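You operate a simulated robot arm through the tools that you are given. There is no shell and no other tool.

You run a simulated robot arm. Do the job below in one go: nothing can be reset, and whatever is moved stays where it is left.

## Task
Clamp the gauge jig's sleeve in the blue vice, try the plug gauge. Too tight: red tray. Otherwise back.
Fine: stand the gauge back; the vice ends open.
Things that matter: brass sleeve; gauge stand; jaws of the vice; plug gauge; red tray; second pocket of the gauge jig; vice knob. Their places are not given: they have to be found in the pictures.

The check looks at the end state, three seconds after you hand in, the way a careful person would. Anything else that was tipped, shoved, dropped, spilled or broken makes it a failure.

## Robot
A 6-joint arm with a four-finger gripper, fixed in place. Base frame: the origin is at the foot of the arm, x ahead of it, y to its left, z up. Units: m, degrees, N and s.
With the tool pointing down near the work surface it reaches from about 0.48 to 0.92 m from the base axis. Its first joint turns from -166.0 to 166.0 degrees. Payload 3.43 kg.
The TCP is the grasp point between the finger pads, 0.03 m short of the fingertips. In the tool frame z runs along the fingers and y along their closing line. Largest opening 0.12 m; the body of the gripper starts 0.085 m behind the TCP.
Orientation is that of the tool frame in the base frame, as [roll, pitch, yaw] about the fixed x, y, z axes, in that order (R = Rz(yaw) Ry(pitch) Rx(roll)). With the fingers straight down and closing along the base's y, the tool's x points along the base's -x, its y along +y and its z along -z.

## Interface
- The arm moves only by the tool move_arm. Its argument "plan" is one flat list of numbers, 7 for each row, row after row: the shift along the tool's x, y, z in units of 20 mm (1.0 is 20 mm), then the turn, a rotation vector about the tool's x, y, z in units of 5 degrees (1.0 is 5 degrees), then the finger opening in m, from 0 to 0.12. In form: [x, y, z, wx, wy, wz, jaw, x, y, z, wx, wy, wz, jaw, ...]. A call has 1 to 20 rows; each row shifts and turns the commanded pose from where the row before left it, along the tool's axes as they then stand. A call with a number of a shift or a turn outside -1 to 1 is refused whole. A row lasts 0.2 s, in which the tool goes at most 0.05 m and 8.6 degrees; a call with a longer step from one row to the next is refused whole, and so is a gripper value outside its range. Where a pose cannot be reached the arm comes as near as it can. A force on the tool above 90 N (or 10 N above the force at the start of the call, whichever is more), or a blocked arm, ends the call early, and 0.2 s more pass. The fingers move at their own pace and stop on an object; they squeeze with about 25 N. The grip force told is the motor's: it shows also when the fingers shut on nothing. Time passes only in rows, and 0.2 s behind the last, so rows that do not move let the fingers close. The reply holds the time, the measured pose of the TCP, the force on the tool along the base axes, the opening and the grip force, in the units named above and with some noise, with the torque about the TCP (base axes, N m) and any sound that the robot's microphone picked up.
- Cameras (640 x 400 px; columns grow to the right, rows downward): "scene" is fixed at [0.2307, -0.4903, 1.5684]; the picture's right is [0.79, -0.62, 0.00], its down [-0.36, -0.45, -0.82] and it looks along [0.51, 0.64, -0.58] (base axes); focal length 372 px, centre (320, 200). "wrist" rides on the gripper at [0.071, -0.017, -0.12] in the tool frame; the picture's right is [0.23, 0.97, 0.00], its down [-0.81, 0.19, -0.55] and it looks along [-0.54, 0.13, 0.83] (tool axes); focal length 275 px, centre (320, 200).
- get_image(camera): a new picture of that camera. It takes no simulated time.
- lift_body(by): slides the trunk up (or, below 0, down) by that many m; the arm rides with it, the base frame stays. It gives what a move gives, with no picture.
- pixel_to_xyz(camera, pixels): for up to 12 pixels [column, row] of the newest picture of that camera ("zoom" is the newest enlarged one), the place [x, y, z] in the base frame of the surface seen there, good to about 0.002 m, but the place of the scene camera against the robot may be out by one fixed shift of up to 0.018 m in any direction. It takes no simulated time.
- inspect(camera, box): a new picture of the part [left, top, right, bottom] of that camera's present view, enlarged. It takes no simulated time.
- hand_in(): hands the job in; it is judged then, once.

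Leave the gripper open and the arm clear of the work at the hand-in unless told otherwise.

The tools are called after "Emit:" as name(argument=value, ...) on one line, values as JSON. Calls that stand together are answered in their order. move_arm: Moves the arm, as the interface text tells. Its arguments: {"type":"object","properties":{"plan":{"type":"array"}},"required":["plan"]} The other tools are called the same way: lift_body (by) slides the trunk up or down; get_image (camera) takes a picture; pixel_to_xyz (camera, pixels) gives the place of the surface under pixels of a picture; inspect (camera, box) takes an enlarged picture of a part of a camera's view; hand_in () hands the job in.

At the start:

```text
t: 0.0
position: [0.5385, 0.1034, 1.1772]
ee_rot: [180.0, 0.0, 180.0]
force: [0.1, -0.4, -0.7]
torque: [-0.02, 0.0, 0.01]
gripper_width: 0.1201
grip_force: 0.1
trunk travel left (down, up): [-0.15, 0.39]
```

scene: 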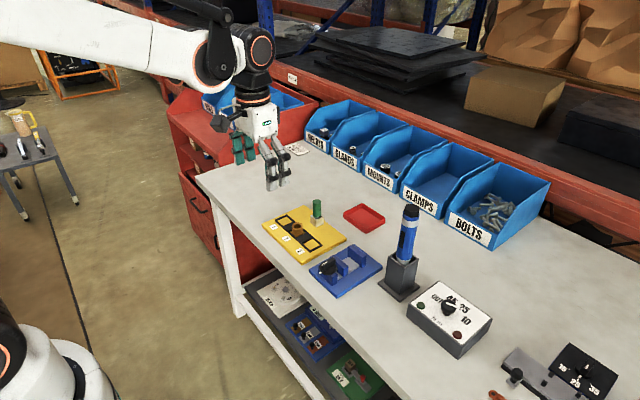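
wrist: 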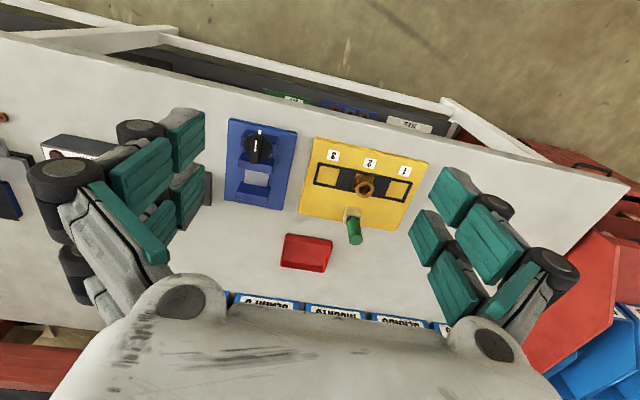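

I see a yellow jig with a brass sleeve near scene (298,230), a green plug gauge near (318,210), a blue vice near (345,270) and a red tray near (364,218). I'll enlarge these areas first.

Emit:
inspect(camera="scene", box=[250, 180, 410, 300])

Emit:
inspect(camera="wrist", box=[210, 100, 450, 280])

```text
3.33 times, centred on (330, 240) of scene
```

zoom: 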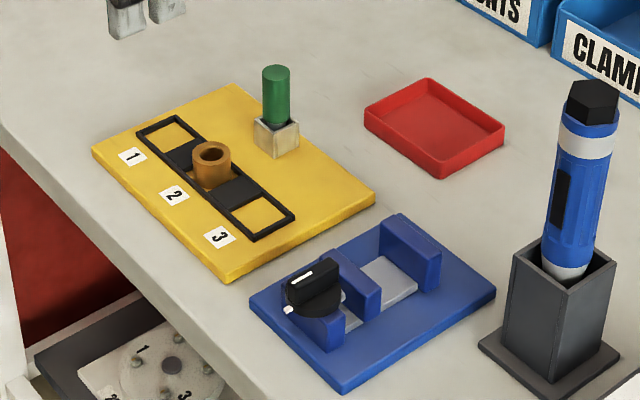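

```text
2.22 times, centred on (330, 190) of wrist
```

zoom: 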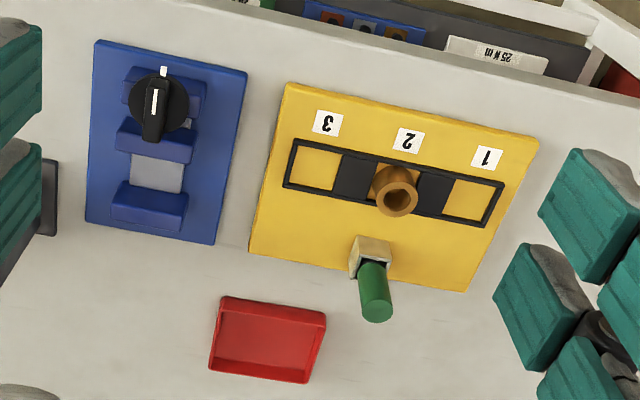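

The wrist view shows everything clearly. I'll read off the places of the sleeve, gauge, stand, vice jaws, knob and tray from this zoom.

Emit:
pixel_to_xyz(camera="zoom", pixels=[[397, 178], [399, 200], [375, 305], [374, 248], [163, 72], [153, 100], [158, 130], [155, 150], [155, 172], [150, 195], [152, 222], [265, 340]])

Emit:
pixel_to_xyz(camera="wrist", pixels=[[228, 118], [298, 132], [290, 210], [224, 200], [316, 136], [428, 158], [402, 232], [300, 216], [286, 236], [332, 240], [326, 272], [280, 264]])

```text
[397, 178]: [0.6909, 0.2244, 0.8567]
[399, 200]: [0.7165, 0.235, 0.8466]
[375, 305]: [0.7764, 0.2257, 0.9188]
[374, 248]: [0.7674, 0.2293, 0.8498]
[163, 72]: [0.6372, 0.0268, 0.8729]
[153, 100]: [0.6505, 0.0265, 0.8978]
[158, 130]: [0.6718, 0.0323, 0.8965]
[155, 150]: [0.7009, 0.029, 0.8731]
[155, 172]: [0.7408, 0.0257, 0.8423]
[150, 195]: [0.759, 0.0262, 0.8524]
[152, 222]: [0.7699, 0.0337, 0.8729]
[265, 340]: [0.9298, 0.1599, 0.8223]
```

```text
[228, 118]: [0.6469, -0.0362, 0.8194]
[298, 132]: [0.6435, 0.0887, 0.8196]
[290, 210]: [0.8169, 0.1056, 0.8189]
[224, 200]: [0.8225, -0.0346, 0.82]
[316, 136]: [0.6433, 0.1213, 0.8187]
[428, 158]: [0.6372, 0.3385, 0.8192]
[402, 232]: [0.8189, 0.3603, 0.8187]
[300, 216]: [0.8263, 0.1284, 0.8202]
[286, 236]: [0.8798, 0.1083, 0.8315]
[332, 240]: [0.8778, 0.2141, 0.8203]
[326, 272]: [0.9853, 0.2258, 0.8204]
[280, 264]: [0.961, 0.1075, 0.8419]
```

The bench top reads about z 0.82. I'll move closer (about TCP 0.60, 0.13, 1.05) for finer readings, staying well above everything.

Emit:
move_arm(plan=[-0.43, 0.21, 0.9, 0, 0, 0, 0.12, -0.43, 0.21, 0.9, 0, 0, 0, 0.12, -0.43, 0.21, 0.9, 0, 0, 0, 0.12, -0.43, 0.21, 0.9, 0, 0, 0, 0.12, -0.43, 0.21, 0.9, 0, 0, 0, 0.12, -0.43, 0.21, 0.9, 0, 0, 0, 0.12, -0.43, 0.21, 0.9, 0, 0, 0, 0.12, 0, 0, 0, 0, 0, 0, 0.12])

Emit:
get_image(camera="wrist")

Emit:
get_image(camera="scene")

```text
t: 1.8
position: [0.5989, 0.1332, 1.0521]
ee_rot: [179.9, 0.0, 180.0]
force: [-0.4, 0.0, 1.0]
torque: [0.01, 0.04, 0.0]
gripper_width: 0.1201
grip_force: 0.1
trunk travel left (down, up): [-0.15, 0.39]
```

```text
taken
```

wrist: 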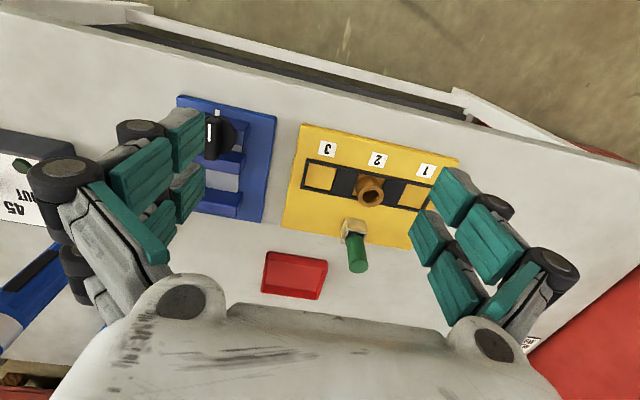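

```text
taken
```

scene: 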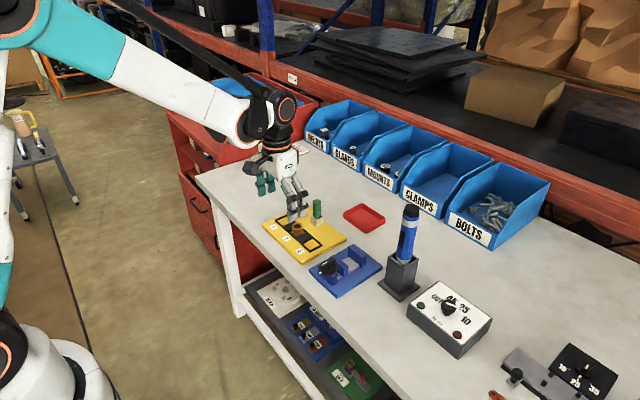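

The wrist view now shows the jig (sleeve near (371,190)) and the vice partly behind the left finger. I'll zoom on the jig and read details.

Emit:
inspect(camera="wrist", box=[280, 120, 440, 220])

Emit:
inspect(camera="wrist", box=[320, 170, 440, 280])

```text
4.00 times, centred on (360, 170) of wrist
```

zoom: 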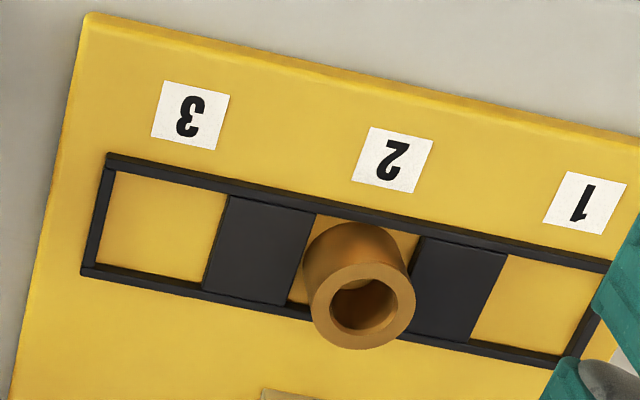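

```text
3.64 times, centred on (380, 225) of wrist
```

zoom: 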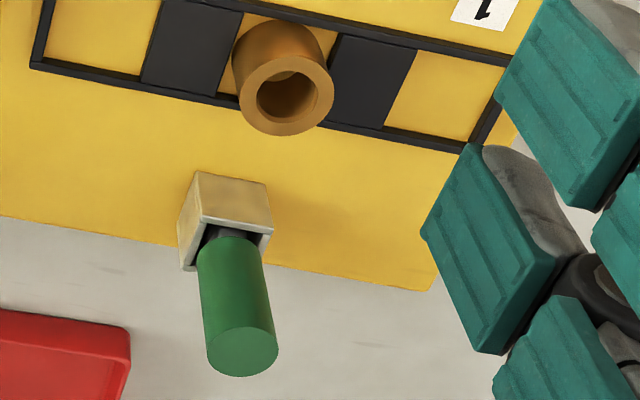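

Reading sleeve rim points, gauge top rim and the stand block in this zoom.

Emit:
pixel_to_xyz(camera="zoom", pixels=[[242, 98], [328, 98], [285, 128], [285, 62], [285, 100], [212, 348], [274, 348], [243, 332], [243, 370], [243, 350], [230, 190], [150, 180]])

Emit:
pixel_to_xyz(camera="wrist", pixels=[[318, 178], [303, 158], [286, 186], [350, 182], [394, 190], [345, 170], [378, 160], [301, 125], [283, 225], [270, 240], [228, 180], [225, 211]])

```text
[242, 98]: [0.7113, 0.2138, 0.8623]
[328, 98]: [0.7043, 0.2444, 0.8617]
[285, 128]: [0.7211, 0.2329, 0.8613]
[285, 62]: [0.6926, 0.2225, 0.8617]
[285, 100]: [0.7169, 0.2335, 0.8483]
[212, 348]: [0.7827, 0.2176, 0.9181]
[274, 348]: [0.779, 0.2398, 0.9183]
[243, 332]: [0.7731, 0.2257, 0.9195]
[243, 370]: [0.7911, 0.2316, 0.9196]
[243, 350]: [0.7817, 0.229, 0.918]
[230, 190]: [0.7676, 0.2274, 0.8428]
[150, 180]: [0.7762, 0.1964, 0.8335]
```

```text
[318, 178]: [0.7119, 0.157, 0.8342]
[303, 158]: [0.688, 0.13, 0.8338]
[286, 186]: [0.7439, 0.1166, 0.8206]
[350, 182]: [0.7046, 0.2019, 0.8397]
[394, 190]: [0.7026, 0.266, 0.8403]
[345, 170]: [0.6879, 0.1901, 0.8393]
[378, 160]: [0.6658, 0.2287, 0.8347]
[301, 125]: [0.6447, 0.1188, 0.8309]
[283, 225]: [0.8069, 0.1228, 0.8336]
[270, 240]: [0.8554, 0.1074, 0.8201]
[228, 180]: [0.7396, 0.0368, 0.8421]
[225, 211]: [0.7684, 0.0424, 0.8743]
```

Sleeve centre is about (0.707, 0.229), top z 0.862; gauge centre about (0.781, 0.229), top 0.919. Next I'll shift the arm toward the vice (y −0.10) to see the knob and jaws unobstructed.

Emit:
move_arm(plan=[0, -1, 0, 0, 0, 0, 0.12, 0, -1, 0, 0, 0, 0, 0.12, 0, -1, 0, 0, 0, 0, 0.12, 0, -1, 0, 0, 0, 0, 0.12, 0, -1, 0, 0, 0, 0, 0.12, 0, -0.5, 0, 0, 0, 0, 0.12, 0, 0, 0, 0, 0, 0, 0.12])

Emit:
get_image(camera="wrist")

Emit:
inspect(camera="scene", box=[300, 235, 400, 305])

Emit:
inspect(camera="wrist", box=[220, 100, 380, 220])

```text
t: 3.4
position: [0.5988, 0.0227, 1.052]
ee_rot: [-180.0, 0.0, -180.0]
force: [-0.1, 0.2, 0.3]
torque: [0.01, 0.05, -0.01]
gripper_width: 0.1201
grip_force: 0.0
trunk travel left (down, up): [-0.15, 0.39]
```

```text
taken
```

wrist: 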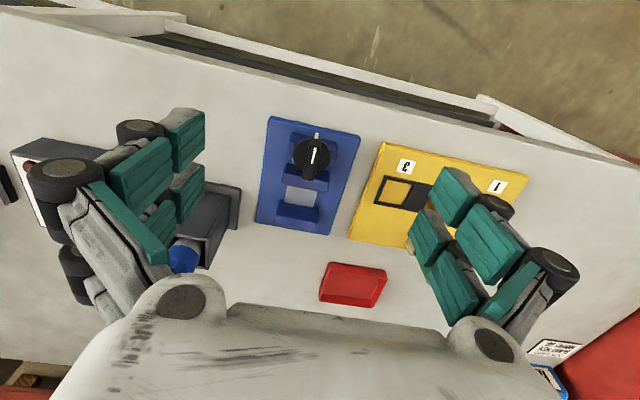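

```text
5.71 times, centred on (350, 270) of scene
```

zoom: 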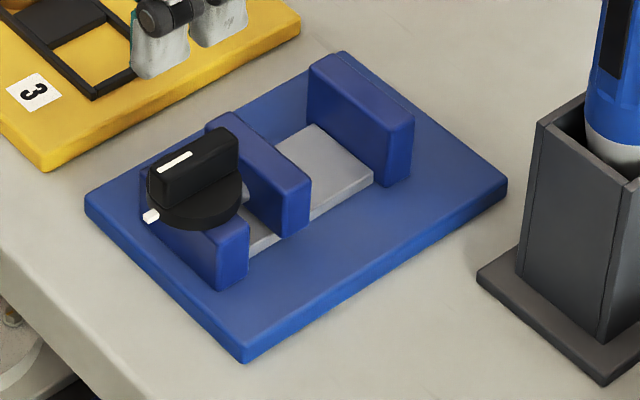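

```text
3.33 times, centred on (300, 160) of wrist
```

zoom: 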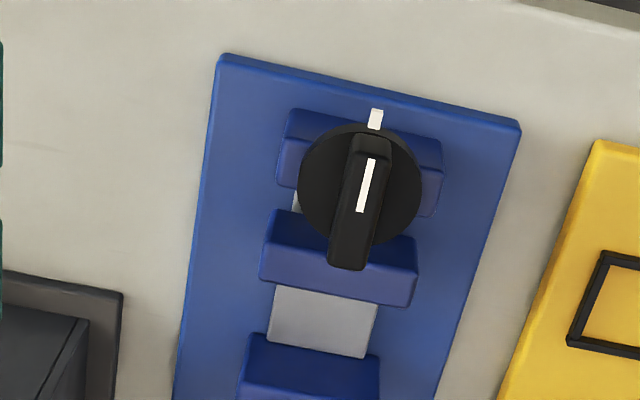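

The knob turns about a vertical axis: a disc with a raised bar, its white pointer aimed at a fixed white tick on the robot's side (−x). The jaws gap is between the middle and far blue blocks. Reading points.

Emit:
pixel_to_xyz(camera="zoom", pixels=[[376, 118], [372, 145], [348, 258], [368, 170], [362, 205], [308, 195], [415, 190], [385, 240], [335, 240], [290, 240], [410, 262], [325, 325]])

Emit:
pixel_to_xyz(camera="wrist", pixels=[[279, 206], [318, 213], [297, 210], [288, 170], [325, 176], [298, 222], [268, 120], [360, 138], [330, 232], [256, 222], [300, 195], [312, 165]])

Emit:
inspect(camera="wrist", box=[250, 160, 350, 240])

```text
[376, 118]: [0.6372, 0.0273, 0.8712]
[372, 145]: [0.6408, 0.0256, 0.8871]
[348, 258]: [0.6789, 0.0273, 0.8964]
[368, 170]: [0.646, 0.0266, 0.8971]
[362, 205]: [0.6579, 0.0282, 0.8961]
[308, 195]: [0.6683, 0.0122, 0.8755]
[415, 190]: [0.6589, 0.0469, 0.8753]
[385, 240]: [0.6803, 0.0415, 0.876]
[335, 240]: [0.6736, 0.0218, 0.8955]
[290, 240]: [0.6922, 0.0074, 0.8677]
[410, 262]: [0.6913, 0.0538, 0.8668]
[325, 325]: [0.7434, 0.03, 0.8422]
```

```text
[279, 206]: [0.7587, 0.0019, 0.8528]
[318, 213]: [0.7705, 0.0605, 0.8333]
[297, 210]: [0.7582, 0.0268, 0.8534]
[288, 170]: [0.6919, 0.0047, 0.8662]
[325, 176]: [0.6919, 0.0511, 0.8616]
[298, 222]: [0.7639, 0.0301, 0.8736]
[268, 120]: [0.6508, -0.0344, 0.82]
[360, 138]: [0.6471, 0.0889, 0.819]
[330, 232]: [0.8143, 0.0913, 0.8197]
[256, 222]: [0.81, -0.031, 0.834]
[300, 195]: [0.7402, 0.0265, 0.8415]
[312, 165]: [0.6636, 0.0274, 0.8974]
```

```text
5.00 times, centred on (300, 200) of wrist
```

zoom: 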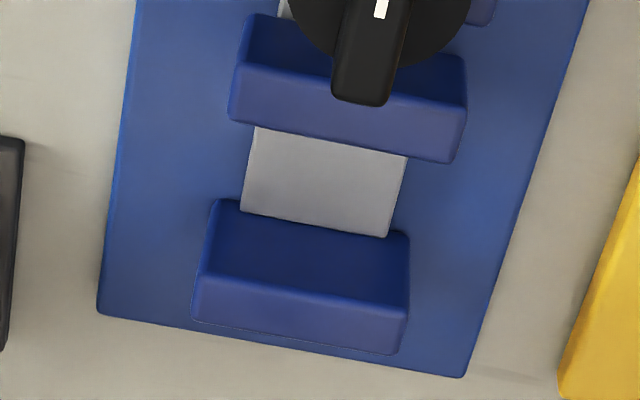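

Readings: knob centre about (0.659, 0.028), bar along x, bar top 0.897, disc top 0.876; fixed jaw face x≈0.758, moving jaw face ≈0.706, jaw tops 0.874, slide plate 0.842. Now I go over the sleeve at (0.707, 0.229), staying high, and stop at TCP z≈0.95 to look.

Emit:
move_arm(plan=[-0.49, 0.9375, 0, 0, 0, 0, 0.12, -0.49, 0.9375, 0, 0, 0, 0, 0.12, -0.49, 0.9375, 0, 0, 0, 0, 0.12, -0.49, 0.9375, 0, 0, 0, 0, 0.12, -0.49, 0.9375, 0, 0, 0, 0, 0.12, -0.49, 0.9375, 0, 0, 0, 0, 0.12, -0.49, 0.9375, 0, 0, 0, 0, 0.12, -0.49, 0.9375, 0, 0, 0, 0, 0.12, -0.49, 0.9375, 0, 0, 0, 0, 0.12, -0.49, 0.9375, 0, 0, 0, 0, 0.12, -0.49, 0.9375, 0, 0, 0, 0, 0.12, 0, 0, 1, 0, 0, 0, 0.08, 0, 0, 1, 0, 0, 0, 0.08, 0, 0, 1, 0, 0, 0, 0.08, 0, 0, 1, 0, 0, 0, 0.08, 0, 0, 0.9, 0, 0, 0, 0.08, 0, 0, 0, 0, 0, 0, 0.08])

Emit:
get_image(camera="wrist")

Emit:
inspect(camera="scene", box=[240, 160, 400, 280])

```text
t: 7.0
position: [0.7057, 0.2308, 0.9528]
ee_rot: [180.0, 0.0, -180.0]
force: [0.9, -0.4, -1.0]
torque: [0.02, 0.0, -0.02]
gripper_width: 0.0802
grip_force: 0.0
trunk travel left (down, up): [-0.15, 0.39]
```

```text
taken
```

wrist: 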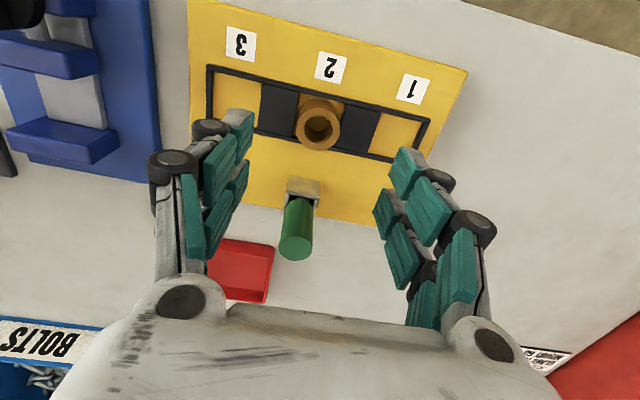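

```text
3.33 times, centred on (320, 220) of scene
```

zoom: 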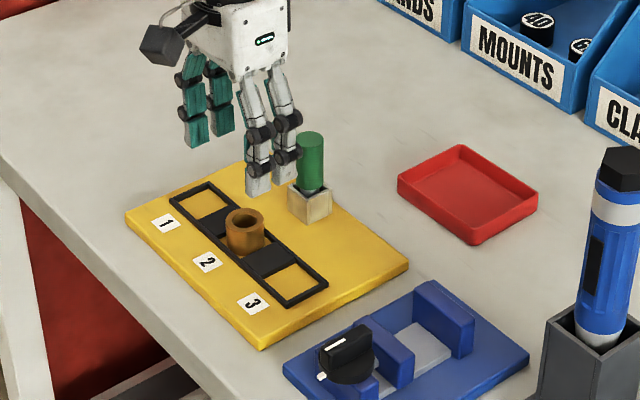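

The fingers seem to have two prongs per side; I want to know their true width. I'll read points on the prong pads and the sleeve.

Emit:
pixel_to_xyz(camera="wrist", pixels=[[393, 160], [420, 170], [405, 155], [378, 195], [390, 220], [375, 210], [238, 122], [250, 130], [232, 160], [245, 175], [318, 128], [297, 240]])

Emit:
inspect(camera="wrist", box=[230, 80, 390, 180])

```text
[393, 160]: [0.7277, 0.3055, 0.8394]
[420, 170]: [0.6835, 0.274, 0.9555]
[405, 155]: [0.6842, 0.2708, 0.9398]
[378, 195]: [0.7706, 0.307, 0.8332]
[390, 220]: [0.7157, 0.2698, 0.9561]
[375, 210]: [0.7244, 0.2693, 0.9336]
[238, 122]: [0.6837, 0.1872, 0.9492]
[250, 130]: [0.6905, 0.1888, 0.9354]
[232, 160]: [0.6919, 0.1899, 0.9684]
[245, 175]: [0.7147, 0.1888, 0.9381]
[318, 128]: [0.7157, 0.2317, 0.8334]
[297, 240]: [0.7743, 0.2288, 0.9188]
```

```text
4.00 times, centred on (310, 130) of wrist
```

zoom: 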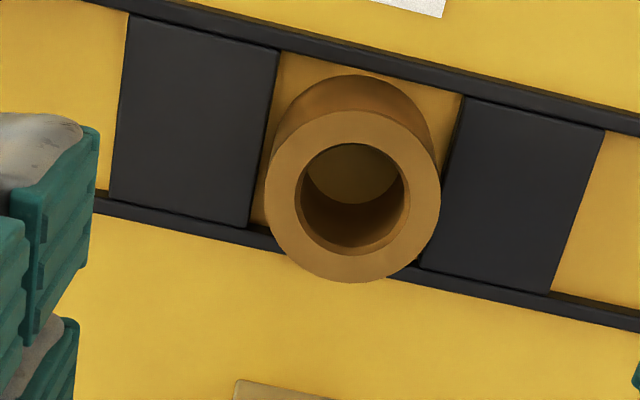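

The pads appear at x≈0.688 and ≈0.72 either side of the TCP x 0.706. I'll zoom on the right finger to understand its shape.

Emit:
inspect(camera="wrist", box=[360, 130, 520, 340])

Emit:
inspect(camera="scene", box=[265, 155, 335, 215])

```text
1.90 times, centred on (440, 235) of wrist
```

zoom: 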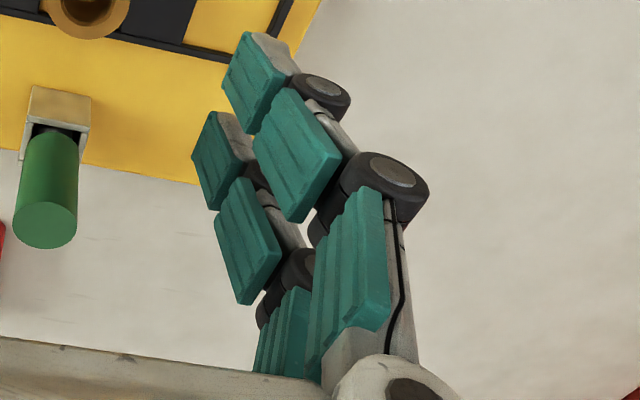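

```text
6.67 times, centred on (300, 185) of scene
```

zoom: 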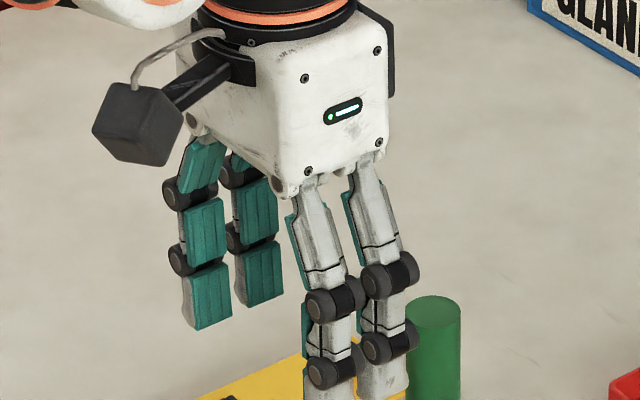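

Each side has two prongs. I'll measure their pads' edges (x extents) at the tips.

Emit:
pixel_to_xyz(camera="wrist", pixels=[[391, 173], [400, 150], [419, 165], [409, 180], [376, 208], [386, 191], [400, 208], [385, 236], [408, 190], [418, 172], [228, 185], [210, 170]])

Emit:
inspect(camera="wrist", box=[150, 90, 270, 280])

```text
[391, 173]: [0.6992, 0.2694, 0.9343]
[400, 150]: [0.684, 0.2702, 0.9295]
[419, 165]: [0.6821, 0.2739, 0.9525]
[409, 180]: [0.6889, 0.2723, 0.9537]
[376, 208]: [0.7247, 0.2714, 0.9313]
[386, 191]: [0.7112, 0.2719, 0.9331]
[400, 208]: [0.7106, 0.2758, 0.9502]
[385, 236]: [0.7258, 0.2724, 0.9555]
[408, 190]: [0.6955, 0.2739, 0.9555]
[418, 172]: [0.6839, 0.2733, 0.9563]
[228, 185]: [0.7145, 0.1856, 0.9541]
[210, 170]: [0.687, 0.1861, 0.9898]
```

```text
2.11 times, centred on (210, 185) of wrist
```

zoom: 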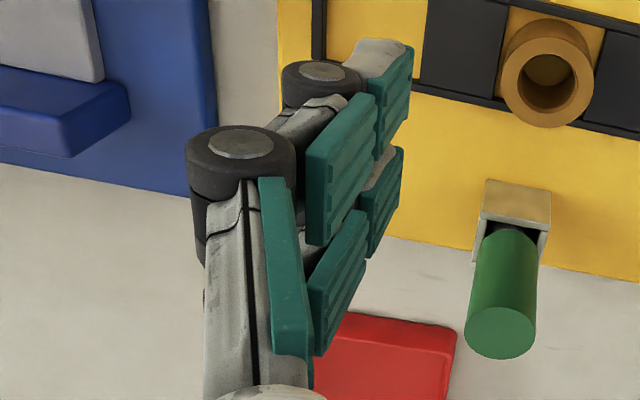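

Prongs span x about ±0.022 around the TCP. Measuring the sleeve rim again from this near view and also the jig pocket edges.

Emit:
pixel_to_xyz(camera="zoom", pixels=[[505, 92], [590, 92], [545, 122], [550, 48], [478, 60], [625, 85], [520, 30], [505, 310], [500, 353], [470, 332], [533, 335], [515, 205]])

Emit:
inspect(camera="wrist", box=[260, 160, 350, 270])

```text
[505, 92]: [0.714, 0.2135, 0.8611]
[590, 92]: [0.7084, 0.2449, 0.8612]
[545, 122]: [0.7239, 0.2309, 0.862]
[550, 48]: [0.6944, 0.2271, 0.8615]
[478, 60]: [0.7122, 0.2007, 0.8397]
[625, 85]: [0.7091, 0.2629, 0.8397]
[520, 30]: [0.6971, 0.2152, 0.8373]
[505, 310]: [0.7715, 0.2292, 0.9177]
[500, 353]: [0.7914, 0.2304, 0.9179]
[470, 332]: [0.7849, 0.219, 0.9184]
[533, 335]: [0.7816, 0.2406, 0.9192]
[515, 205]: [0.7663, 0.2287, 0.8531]
```

```text
3.64 times, centred on (305, 215) of wrist
```

zoom: 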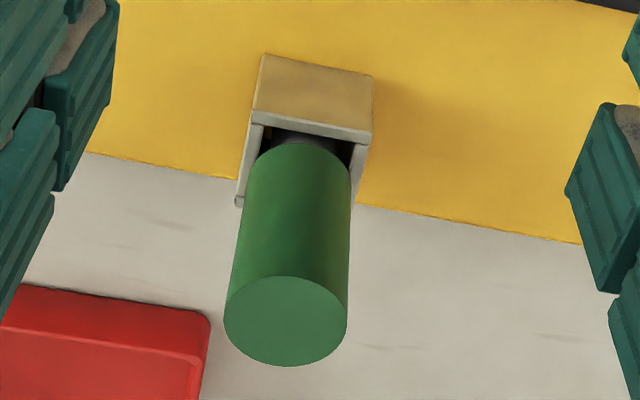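

Sleeve centre ≈(0.709, 0.229); gauge ≈(0.7815, 0.230). I'll also record pocket 2's edges from the wrist picture for putting the sleeve back later.

Emit:
pixel_to_xyz(camera="wrist", pixels=[[298, 98], [292, 132], [347, 108], [338, 143], [322, 94], [320, 97], [294, 139], [264, 129], [360, 156], [278, 83], [355, 102], [213, 70]])

```text
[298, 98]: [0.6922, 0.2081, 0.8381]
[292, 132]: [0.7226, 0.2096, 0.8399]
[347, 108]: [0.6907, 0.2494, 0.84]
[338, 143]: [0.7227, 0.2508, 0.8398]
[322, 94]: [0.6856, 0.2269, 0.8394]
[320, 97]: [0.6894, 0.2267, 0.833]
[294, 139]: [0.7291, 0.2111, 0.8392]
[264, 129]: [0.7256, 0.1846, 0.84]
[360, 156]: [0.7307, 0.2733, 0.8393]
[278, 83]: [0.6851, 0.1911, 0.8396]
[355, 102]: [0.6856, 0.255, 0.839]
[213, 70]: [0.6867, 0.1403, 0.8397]
```

Pocket 2 centre ≈(0.7075, 0.2295), floor 0.834. Now I descend to TCP z≈0.875 around the sleeve (opening 0.06), with a halt before closing.

Emit:
move_arm(plan=[-0.15, -0.075, 0.9, 0, 0, 0, 0.06, 0, 0, 1, 0, 0, 0, 0.06, 0, 0, 1, 0, 0, 0, 0.06, 0, 0, 0.6, 0, 0, 0, 0.06, 0, 0, 0.35, 0, 0, 0, 0.06, 0, 0, 0, 0, 0, 0, 0.06])

Emit:
get_image(camera="wrist")

Emit:
inspect(camera="scene", box=[250, 170, 350, 270])

```text
t: 8.4
position: [0.7093, 0.2275, 0.8768]
ee_rot: [-180.0, 0.0, 180.0]
force: [1.4, 0.0, 0.1]
torque: [0.03, 0.0, 0.02]
gripper_width: 0.0599
grip_force: 0.0
trunk travel left (down, up): [-0.15, 0.39]
```

```text
taken
```

wrist: 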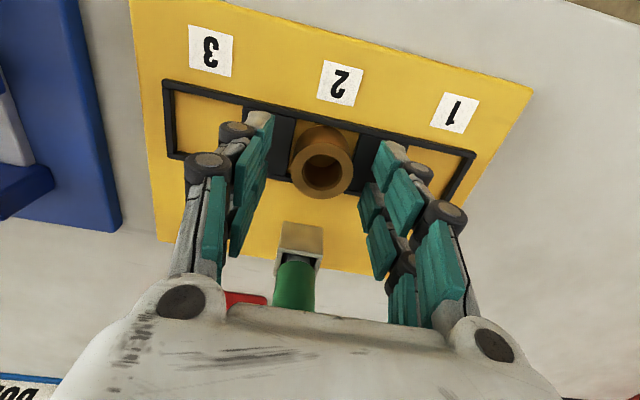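

```text
4.00 times, centred on (300, 220) of scene
```

zoom: 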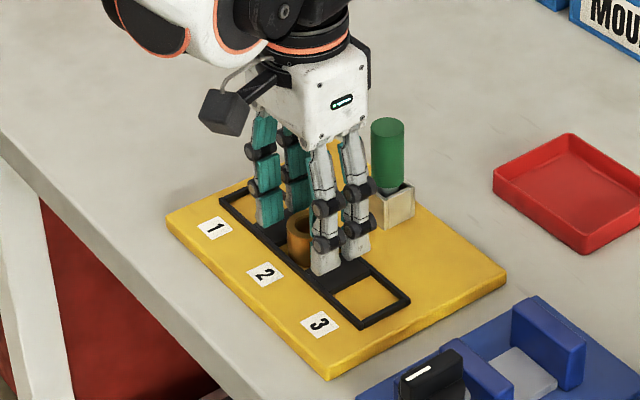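

The fingers straddle the sleeve, tips just above the dark plates. Closing on it now.

Emit:
move_arm(plan=[0, 0.08, 0, 0, 0, 0, 0.045, 0, 0, 0, 0, 0, 0, 0.035, 0, 0, 0, 0, 0, 0, 0.025, 0, 0, 0, 0, 0, 0, 0.02, 0, 0, 0, 0, 0, 0, 0.02])

Emit:
get_image(camera="wrist")

```text
t: 9.6
position: [0.7085, 0.2302, 0.8774]
ee_rot: [-179.9, -0.1, -180.0]
force: [0.5, 0.8, 0.3]
torque: [-0.01, -0.02, 0.03]
gripper_width: 0.0327
grip_force: 25.2
trunk travel left (down, up): [-0.15, 0.39]
```

```text
taken
```

wrist: 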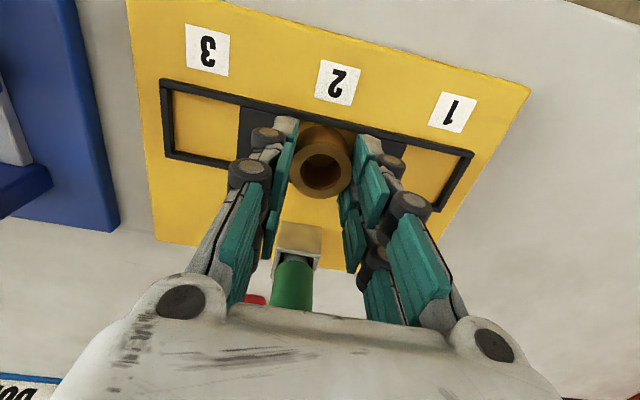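

Grip holds at 0.0327 m with 25 N. Lifting 0.10 m, then carrying it over to above the vice gap (x≈0.733, y≈0.028).

Emit:
move_arm(plan=[0, 0, -0.5, 0, 0, 0, 0.02, 0, 0, -1, 0, 0, 0, 0.02, 0, 0, -1, 0, 0, 0, 0.02, 0, 0, -1, 0, 0, 0, 0.02, 0, 0, -1, 0, 0, 0, 0.02, 0, 0, -0.5, 0, 0, 0, 0.02, -0.11, -0.92, 0, 0, 0, 0, 0.02, -0.11, -0.92, 0, 0, 0, 0, 0.02, -0.11, -0.92, 0, 0, 0, 0, 0.02, -0.11, -0.92, 0, 0, 0, 0, 0.02, -0.11, -0.92, 0, 0, 0, 0, 0.02, -0.11, -0.92, 0, 0, 0, 0, 0.02, -0.11, -0.92, 0, 0, 0, 0, 0.02, -0.11, -0.92, 0, 0, 0, 0, 0.02, -0.11, -0.92, 0, 0, 0, 0, 0.02, -0.11, -0.92, 0, 0, 0, 0, 0.02, -0.11, -0.92, 0, 0, 0, 0, 0.02, 0, 0, 0, 0, 0, 0, 0.02])

Emit:
get_image(camera="wrist")

Emit:
inspect(camera="wrist", box=[230, 80, 430, 220])

Emit:
inspect(camera="scene", box=[290, 190, 410, 310])

```text
t: 13.4
position: [0.7324, 0.0266, 0.9762]
ee_rot: [-180.0, 0.1, 179.9]
force: [0.6, 0.2, -1.0]
torque: [0.02, -0.02, 0.03]
gripper_width: 0.033
grip_force: 25.3
trunk travel left (down, up): [-0.15, 0.39]
```

```text
taken
```

wrist: 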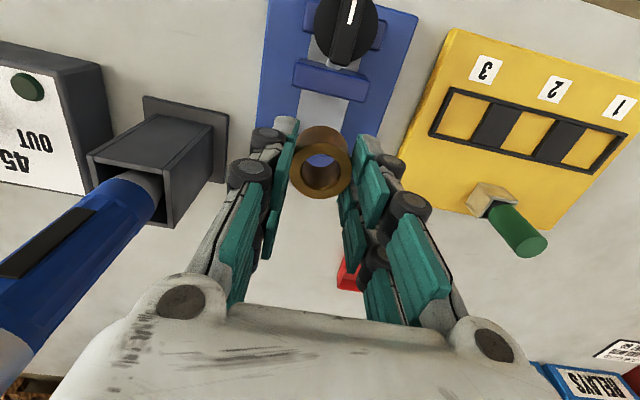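

```text
2.86 times, centred on (330, 150) of wrist
```

zoom: 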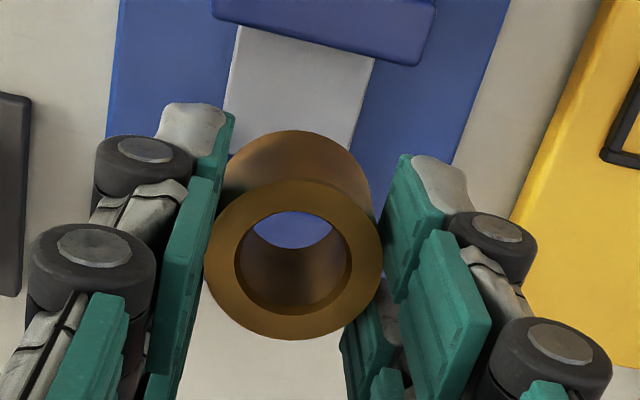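

```text
3.33 times, centred on (350, 250) of scene
```

zoom: 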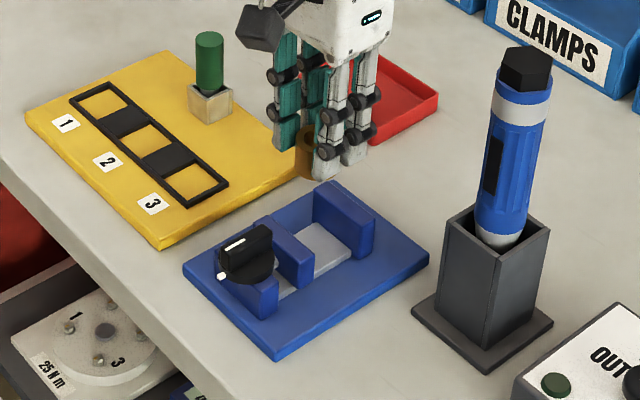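

The sleeve is held upright above the gap. Before descending I check how near the blue pen/stand at left is, plus the jaw edges.

Emit:
pixel_to_xyz(camera="wrist", pixels=[[160, 190], [140, 195], [60, 260], [30, 340], [210, 130], [145, 105], [170, 220], [330, 92], [372, 97], [300, 62], [335, 105], [325, 150]])

Emit:
pixel_to_xyz(camera="zoom", pixels=[[362, 205], [318, 185], [372, 222], [313, 220], [300, 235], [275, 225], [325, 245], [530, 55], [490, 230], [425, 245], [400, 95], [330, 265]])

```text
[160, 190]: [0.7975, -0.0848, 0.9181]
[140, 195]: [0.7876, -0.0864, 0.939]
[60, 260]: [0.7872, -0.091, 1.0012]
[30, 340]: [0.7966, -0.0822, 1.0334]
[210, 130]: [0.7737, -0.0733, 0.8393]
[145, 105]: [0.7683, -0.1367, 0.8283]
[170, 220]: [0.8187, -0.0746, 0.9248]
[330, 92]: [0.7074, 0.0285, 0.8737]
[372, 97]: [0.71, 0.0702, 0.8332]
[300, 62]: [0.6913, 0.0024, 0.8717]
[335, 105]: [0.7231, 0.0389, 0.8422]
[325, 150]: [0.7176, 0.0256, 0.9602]
```

```text
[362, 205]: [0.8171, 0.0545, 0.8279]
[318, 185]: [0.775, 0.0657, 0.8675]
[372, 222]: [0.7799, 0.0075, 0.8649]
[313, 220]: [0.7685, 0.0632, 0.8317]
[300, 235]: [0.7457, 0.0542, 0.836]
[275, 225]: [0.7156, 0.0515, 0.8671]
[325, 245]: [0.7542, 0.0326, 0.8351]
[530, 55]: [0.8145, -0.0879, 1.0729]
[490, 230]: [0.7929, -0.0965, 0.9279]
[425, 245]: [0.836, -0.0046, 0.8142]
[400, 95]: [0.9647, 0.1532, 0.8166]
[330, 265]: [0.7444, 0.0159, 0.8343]
```

Pen is at y≈−0.085, 3 cm clear of the gripper body. Gap is x≈0.711–0.758, centre 0.7345. Small correction and descend so that the sleeve bottom meets the plate at 0.842 (TCP≈0.887).

Emit:
move_arm(plan=[-0.1, 0.07, 0, 0, 0, 0, 0.02, 0, 0, 0.8, 0, 0, 0, 0.02, 0, 0, 0.8, 0, 0, 0, 0.02, 0, 0, 0.8, 0, 0, 0, 0.02, 0, 0, 0.8, 0, 0, 0, 0.02, 0, 0, 0.5, 0, 0, 0, 0.02, 0, 0, 0.4, 0, 0, 0, 0.02, 0, 0, 0.25, 0, 0, 0, 0.02, 0, 0, 0, 0, 0, 0, 0.02])

Emit:
get_image(camera="wrist")

Emit:
inspect(camera="scene", box=[300, 210, 400, 300])

```text
t: 15.1
position: [0.7333, 0.0277, 0.9035]
ee_rot: [-180.0, 0.6, -180.0]
force: [-7.6, -0.3, 51.1]
torque: [0.0, -1.03, -0.02]
gripper_width: 0.0328
grip_force: 25.1
trunk travel left (down, up): [-0.15, 0.39]
stopped in row 8: the force on the tool passed its limit at 102 N (the readings are from after the stop); the commanded pose is now the measured one
```

```text
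taken
```

wrist: 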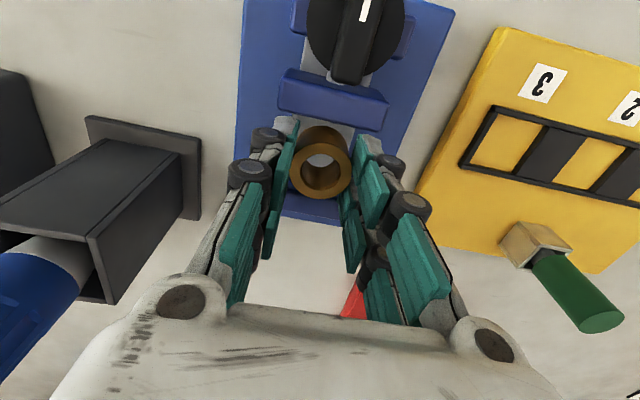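

```text
4.44 times, centred on (350, 255) of scene
```

zoom: 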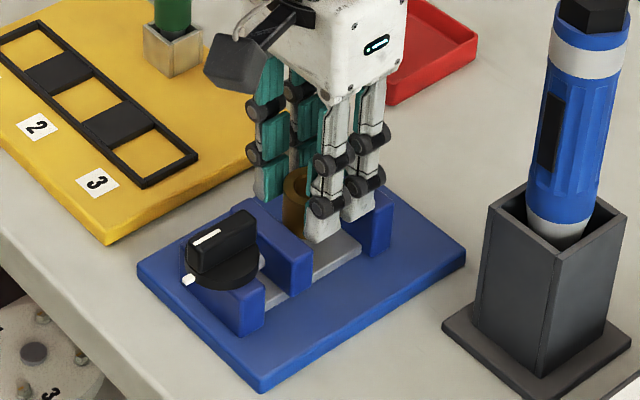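

Stopped by contact at TCP z 0.9035, fingertips at 0.8735 = jaw-top height; the torque puts the contact about 25 mm ahead of the TCP, i.e. a prong on the fixed jaw's top edge. The sleeve looks unmoved in the grip. I'll look closer before anything else.

Emit:
inspect(camera="scene", box=[340, 230, 400, 280])

Emit:
inspect(camera="wrist", box=[240, 50, 400, 230])

```text
8.00 times, centred on (370, 255) of scene
```

zoom: 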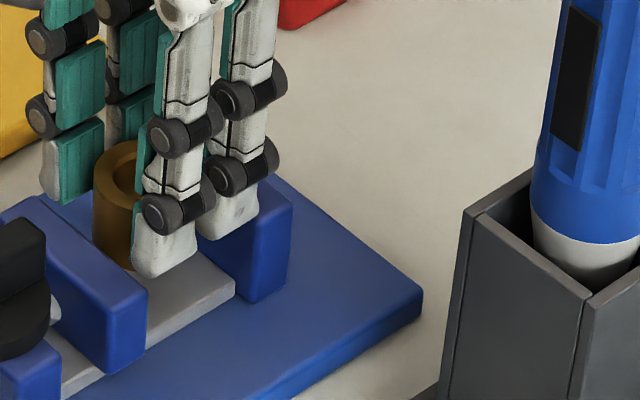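

```text
2.22 times, centred on (320, 140) of wrist
```

zoom: 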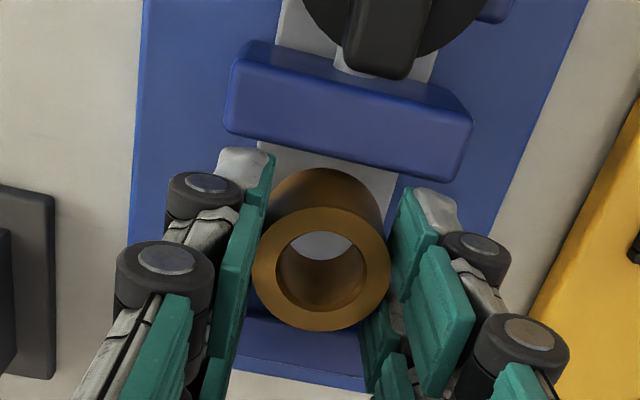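

The far prong overlaps the fixed jaw's edge. I'll measure how much room the near prong has to the moving jaw.

Emit:
pixel_to_xyz(camera="zoom", pixels=[[245, 150], [245, 158], [265, 155], [430, 192], [440, 200], [225, 128], [460, 172], [340, 145], [340, 152], [300, 355], [330, 370], [330, 345]])

Emit:
pixel_to_xyz(camera="wrist", pixels=[[345, 255], [270, 250], [290, 208], [330, 213], [295, 218], [320, 196], [300, 172], [349, 172], [312, 222], [312, 218], [345, 225], [285, 218]])

```text
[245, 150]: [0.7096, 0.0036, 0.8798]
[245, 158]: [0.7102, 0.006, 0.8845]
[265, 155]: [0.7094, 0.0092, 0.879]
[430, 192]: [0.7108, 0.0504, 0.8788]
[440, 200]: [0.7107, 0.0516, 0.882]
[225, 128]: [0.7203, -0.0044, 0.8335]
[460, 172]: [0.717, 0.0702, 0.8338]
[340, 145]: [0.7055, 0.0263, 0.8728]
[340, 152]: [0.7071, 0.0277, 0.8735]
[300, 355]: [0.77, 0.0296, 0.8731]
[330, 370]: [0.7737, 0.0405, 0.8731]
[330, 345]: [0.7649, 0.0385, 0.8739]
```

```text
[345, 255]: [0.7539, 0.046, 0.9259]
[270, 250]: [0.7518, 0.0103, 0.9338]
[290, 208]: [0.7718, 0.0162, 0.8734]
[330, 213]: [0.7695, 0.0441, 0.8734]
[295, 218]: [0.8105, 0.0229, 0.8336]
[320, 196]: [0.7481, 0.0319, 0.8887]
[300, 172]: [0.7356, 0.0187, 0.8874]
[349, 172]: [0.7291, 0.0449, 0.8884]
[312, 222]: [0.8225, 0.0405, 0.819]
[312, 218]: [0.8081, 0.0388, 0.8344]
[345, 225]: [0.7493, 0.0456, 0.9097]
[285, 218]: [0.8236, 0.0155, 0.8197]
```

The two-prong fingers span about 48 mm — as wide as the open gap (≈49 mm) — so an upright tool cannot enter. Tilting the tool about its closing axis (leaning away, +x) lets only one prong corner enter the gap while the sleeve stays upright. First I back up and take the sleeve back to pocket 2 to regrasp it that way.

Emit:
move_arm(plan=[0, 0, -0.4, 0, 0, 0, 0.02, 0, 0, -0.8, 0, 0, 0, 0.02, 0, 0, -0.8, 0, 0, 0, 0.02, 0, 0, -0.8, 0, 0, 0, 0.02, 0, 0, -0.8, 0, 0, 0, 0.02, 0, 0, 0, 0, 0, 0, 0.02, 0, 0, 0, 0, 0, 0, 0.02])

Emit:
get_image(camera="wrist")

```text
t: 16.7
position: [0.738, 0.0285, 0.9705]
ee_rot: [179.9, 0.3, -179.9]
force: [1.0, 0.4, 0.3]
torque: [-0.01, 0.03, 0.0]
gripper_width: 0.0328
grip_force: 24.9
trunk travel left (down, up): [-0.15, 0.39]
```

```text
taken
```

wrist: 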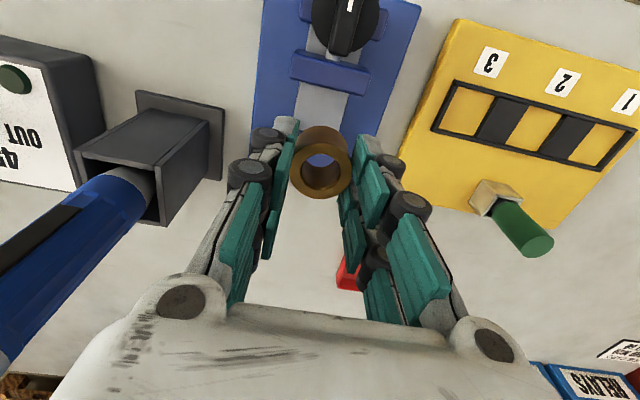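

Sleeve still upright in the grip. Carrying it back above pocket 2 at (0.7085, 0.2297).

Emit:
move_arm(plan=[0.134, 0.9145, 0, 0, 0.06, 0, 0.02, 0.134, 0.9145, 0, 0, 0, 0, 0.02, 0.134, 0.9145, 0, 0, 0, 0, 0.02, 0.134, 0.9145, 0, 0, 0, 0, 0.02, 0.134, 0.9145, 0, 0, 0, 0, 0.02, 0.134, 0.9145, 0, 0, 0, 0, 0.02, 0.134, 0.9145, 0, 0, 0, 0, 0.02, 0.134, 0.9145, 0, 0, 0, 0, 0.02, 0.134, 0.9145, 0, 0, 0, 0, 0.02, 0.134, 0.9145, 0, 0, 0, 0, 0.02, 0.134, 0.9145, 0, 0, 0, 0, 0.02, 0, 0, 0.7, 0, 0, 0, 0.02, 0, 0, 0.8, 0, 0, 0, 0.02, 0, 0, 0.8, 0, 0, 0, 0.02, 0, 0, 0.8, 0, 0, 0, 0.02, 0, 0, 0, 0, 0, 0, 0.02, 0, 0, 0, 0, 0, 0, 0.02])

Emit:
get_image(camera="wrist")

Emit:
inspect(camera="scene", box=[260, 190, 340, 260])

```text
t: 20.3
position: [0.7082, 0.2294, 0.9081]
ee_rot: [-180.0, 0.1, -180.0]
force: [0.3, 1.1, -0.6]
torque: [-0.01, -0.02, 0.01]
gripper_width: 0.0326
grip_force: 24.8
trunk travel left (down, up): [-0.15, 0.39]
```

```text
taken
```

wrist: 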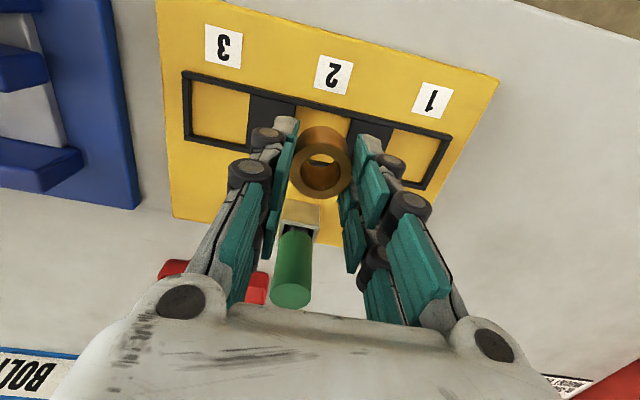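

```text
5.71 times, centred on (300, 225) of scene
```

zoom: 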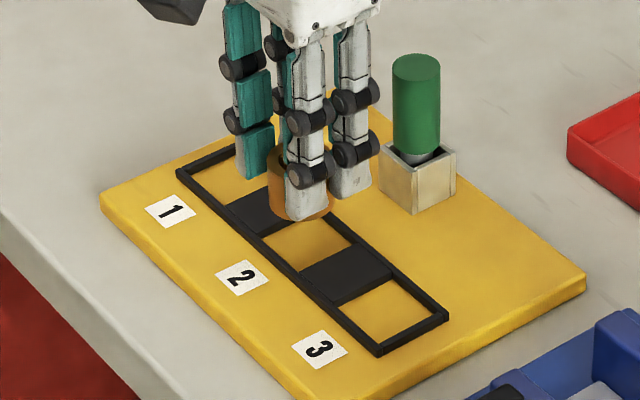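

Aligned over pocket 2. Lowering to TCP z≈0.8785 and then opening.

Emit:
move_arm(plan=[0, 0, 0.6, 0, 0, 0, 0.02, 0, 0, 0.5, 0, 0, 0, 0.02, 0, 0, 0.3, 0, 0, 0, 0.02, 0, 0, 0.1, 0, 0, 0, 0.02, 0, 0, 0, 0, 0, 0, 0.02])

Emit:
get_image(camera="wrist")

```text
t: 21.5
position: [0.7071, 0.2291, 0.8777]
ee_rot: [-180.0, 0.1, 180.0]
force: [-0.2, -0.7, -1.6]
torque: [0.05, -0.01, 0.01]
gripper_width: 0.0328
grip_force: 25.1
trunk travel left (down, up): [-0.15, 0.39]
```

```text
taken
```

wrist: 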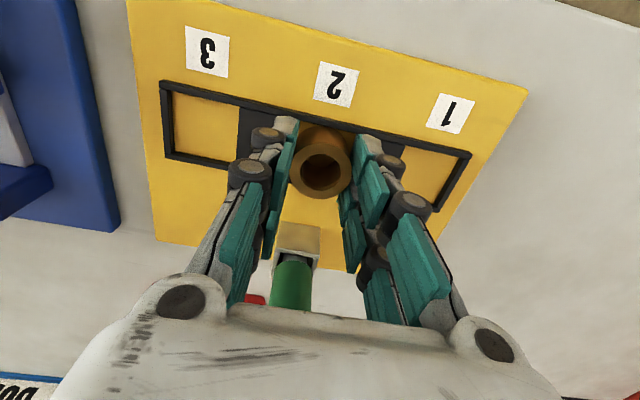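

In place with no contact force. Opening, rising 8 cm, then tilting the tool +30° about its y axis (body leaning away from the robot).

Emit:
move_arm(plan=[0, 0, 0, 0, 0, 0, 0.05, 0, 0, 0, 0, 0, 0, 0.06, 0, 0, -0.5, 0, 0, 0, 0.06, 0, 0, -1, 0, 0, 0, 0.06, 0, 0, -1, 0, 0, 0, 0.06, 0, 0, -1, 0, 0, 0, 0.06, 0, 0, -1, 0, 0, 0, 0.06, 0, 0, 0, 0, 1, 0, 0.06, 0, 0, 0, 0, 1, 0, 0.06, 0, 0, 0, 0, 1, 0, 0.06, 0, 0, 0, 0, 1, 0, 0.06, 0, 0, 0, 0, 1, 0, 0.06, 0, 0, 0, 0, 1, 0, 0.06, 0, 0, 0, 0, 0, 0, 0.06, 0, 0, 0, 0, 0, 0, 0.06])

Emit:
get_image(camera="wrist")

Emit:
get_image(camera="scene")

```text
t: 24.7
position: [0.7059, 0.2315, 0.9678]
ee_rot: [179.8, -26.4, 180.0]
force: [0.7, 0.6, 0.5]
torque: [0.0, 0.0, 0.02]
gripper_width: 0.06
grip_force: 0.1
out of reach, approached as far as the arm can: row 13
trunk travel left (down, up): [-0.15, 0.39]
```

```text
taken
```

wrist: 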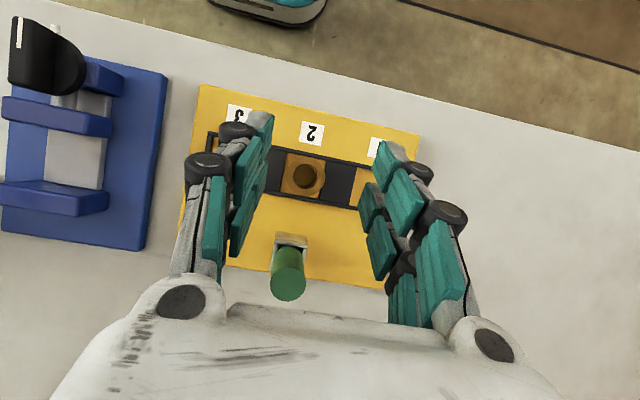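

```text
taken
```

scene: 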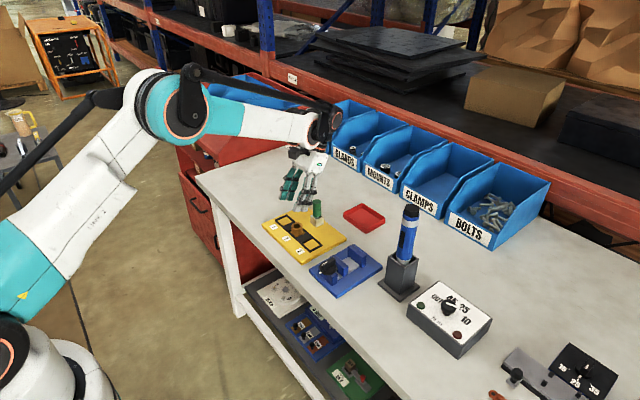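

The arm reached only 26° of tilt, likely a wrist-bend limit. Raising the trunk should ease that; I'm well clear above, so I raise it 0.15 m and see.

Emit:
lift_body(by=0.15)

```text
t: 26.4
position: [0.7067, 0.2302, 1.1183]
ee_rot: [179.7, -26.3, -180.0]
force: [-0.9, 0.6, 0.3]
torque: [0.0, 0.01, -0.02]
gripper_width: 0.06
grip_force: 0.0
trunk travel left (down, up): [-0.3, 0.24]
```

Trunk raised. Now I go straight down 0.10 m and add 10° more tilt to see whether it is reached.

Emit:
move_arm(plan=[-0.443, 0, 0.896, 0, 0, 0, 0.06, -0.443, 0, 0.896, 0, 0, 0, 0.06, -0.443, 0, 0.896, 0, 0, 0, 0.06, -0.443, 0, 0.896, 0, 0, 0, 0.06, -0.443, 0, 0.896, 0, 0, 0, 0.06, 0, 0, 0, 0, 1, 0, 0.06, 0, 0, 0, 0, 0.7, 0, 0.06, 0, 0, 0, 0, 0, 0, 0.06, 0, 0, 0, 0, 0, 0, 0.06])

```text
t: 28.4
position: [0.7068, 0.2314, 1.0187]
ee_rot: [179.6, -26.4, -180.0]
force: [0.3, 0.1, 0.1]
torque: [-0.01, 0.02, 0.0]
gripper_width: 0.0598
grip_force: 0.0
out of reach, approached as far as the arm can: row 6, 7
trunk travel left (down, up): [-0.3, 0.24]
```

The tilt limit stays at 26°; that is enough: a 26° corner can dip 15 mm into the gap with ~4 mm margins. Now I re-measure the sleeve's place from this pose.

Emit:
get_image(camera="wrist")

Emit:
inspect(camera="wrist", box=[260, 120, 360, 200])

Emit:
get_image(camera="scene")

```text
taken
```

wrist: 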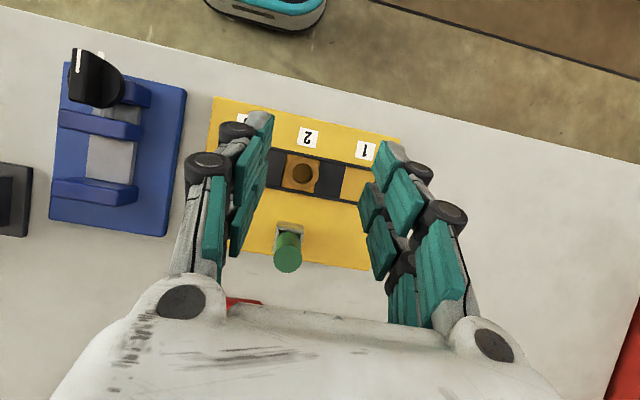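

```text
5.00 times, centred on (310, 160) of wrist
```

zoom: 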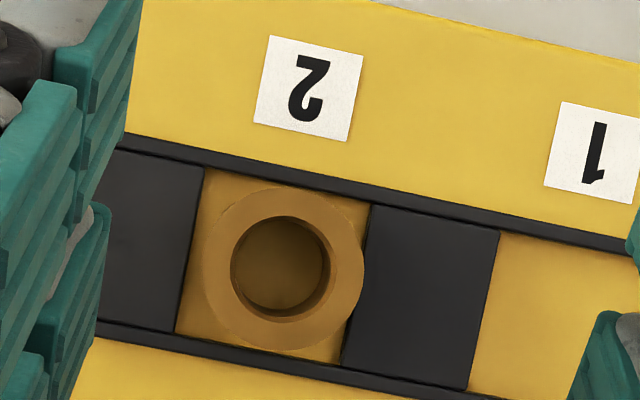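

```text
taken
```

scene: 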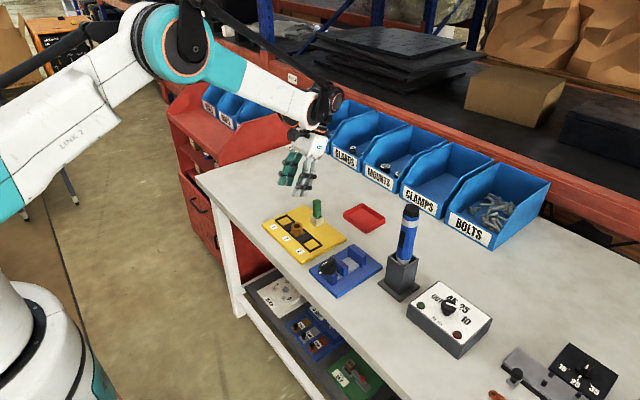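

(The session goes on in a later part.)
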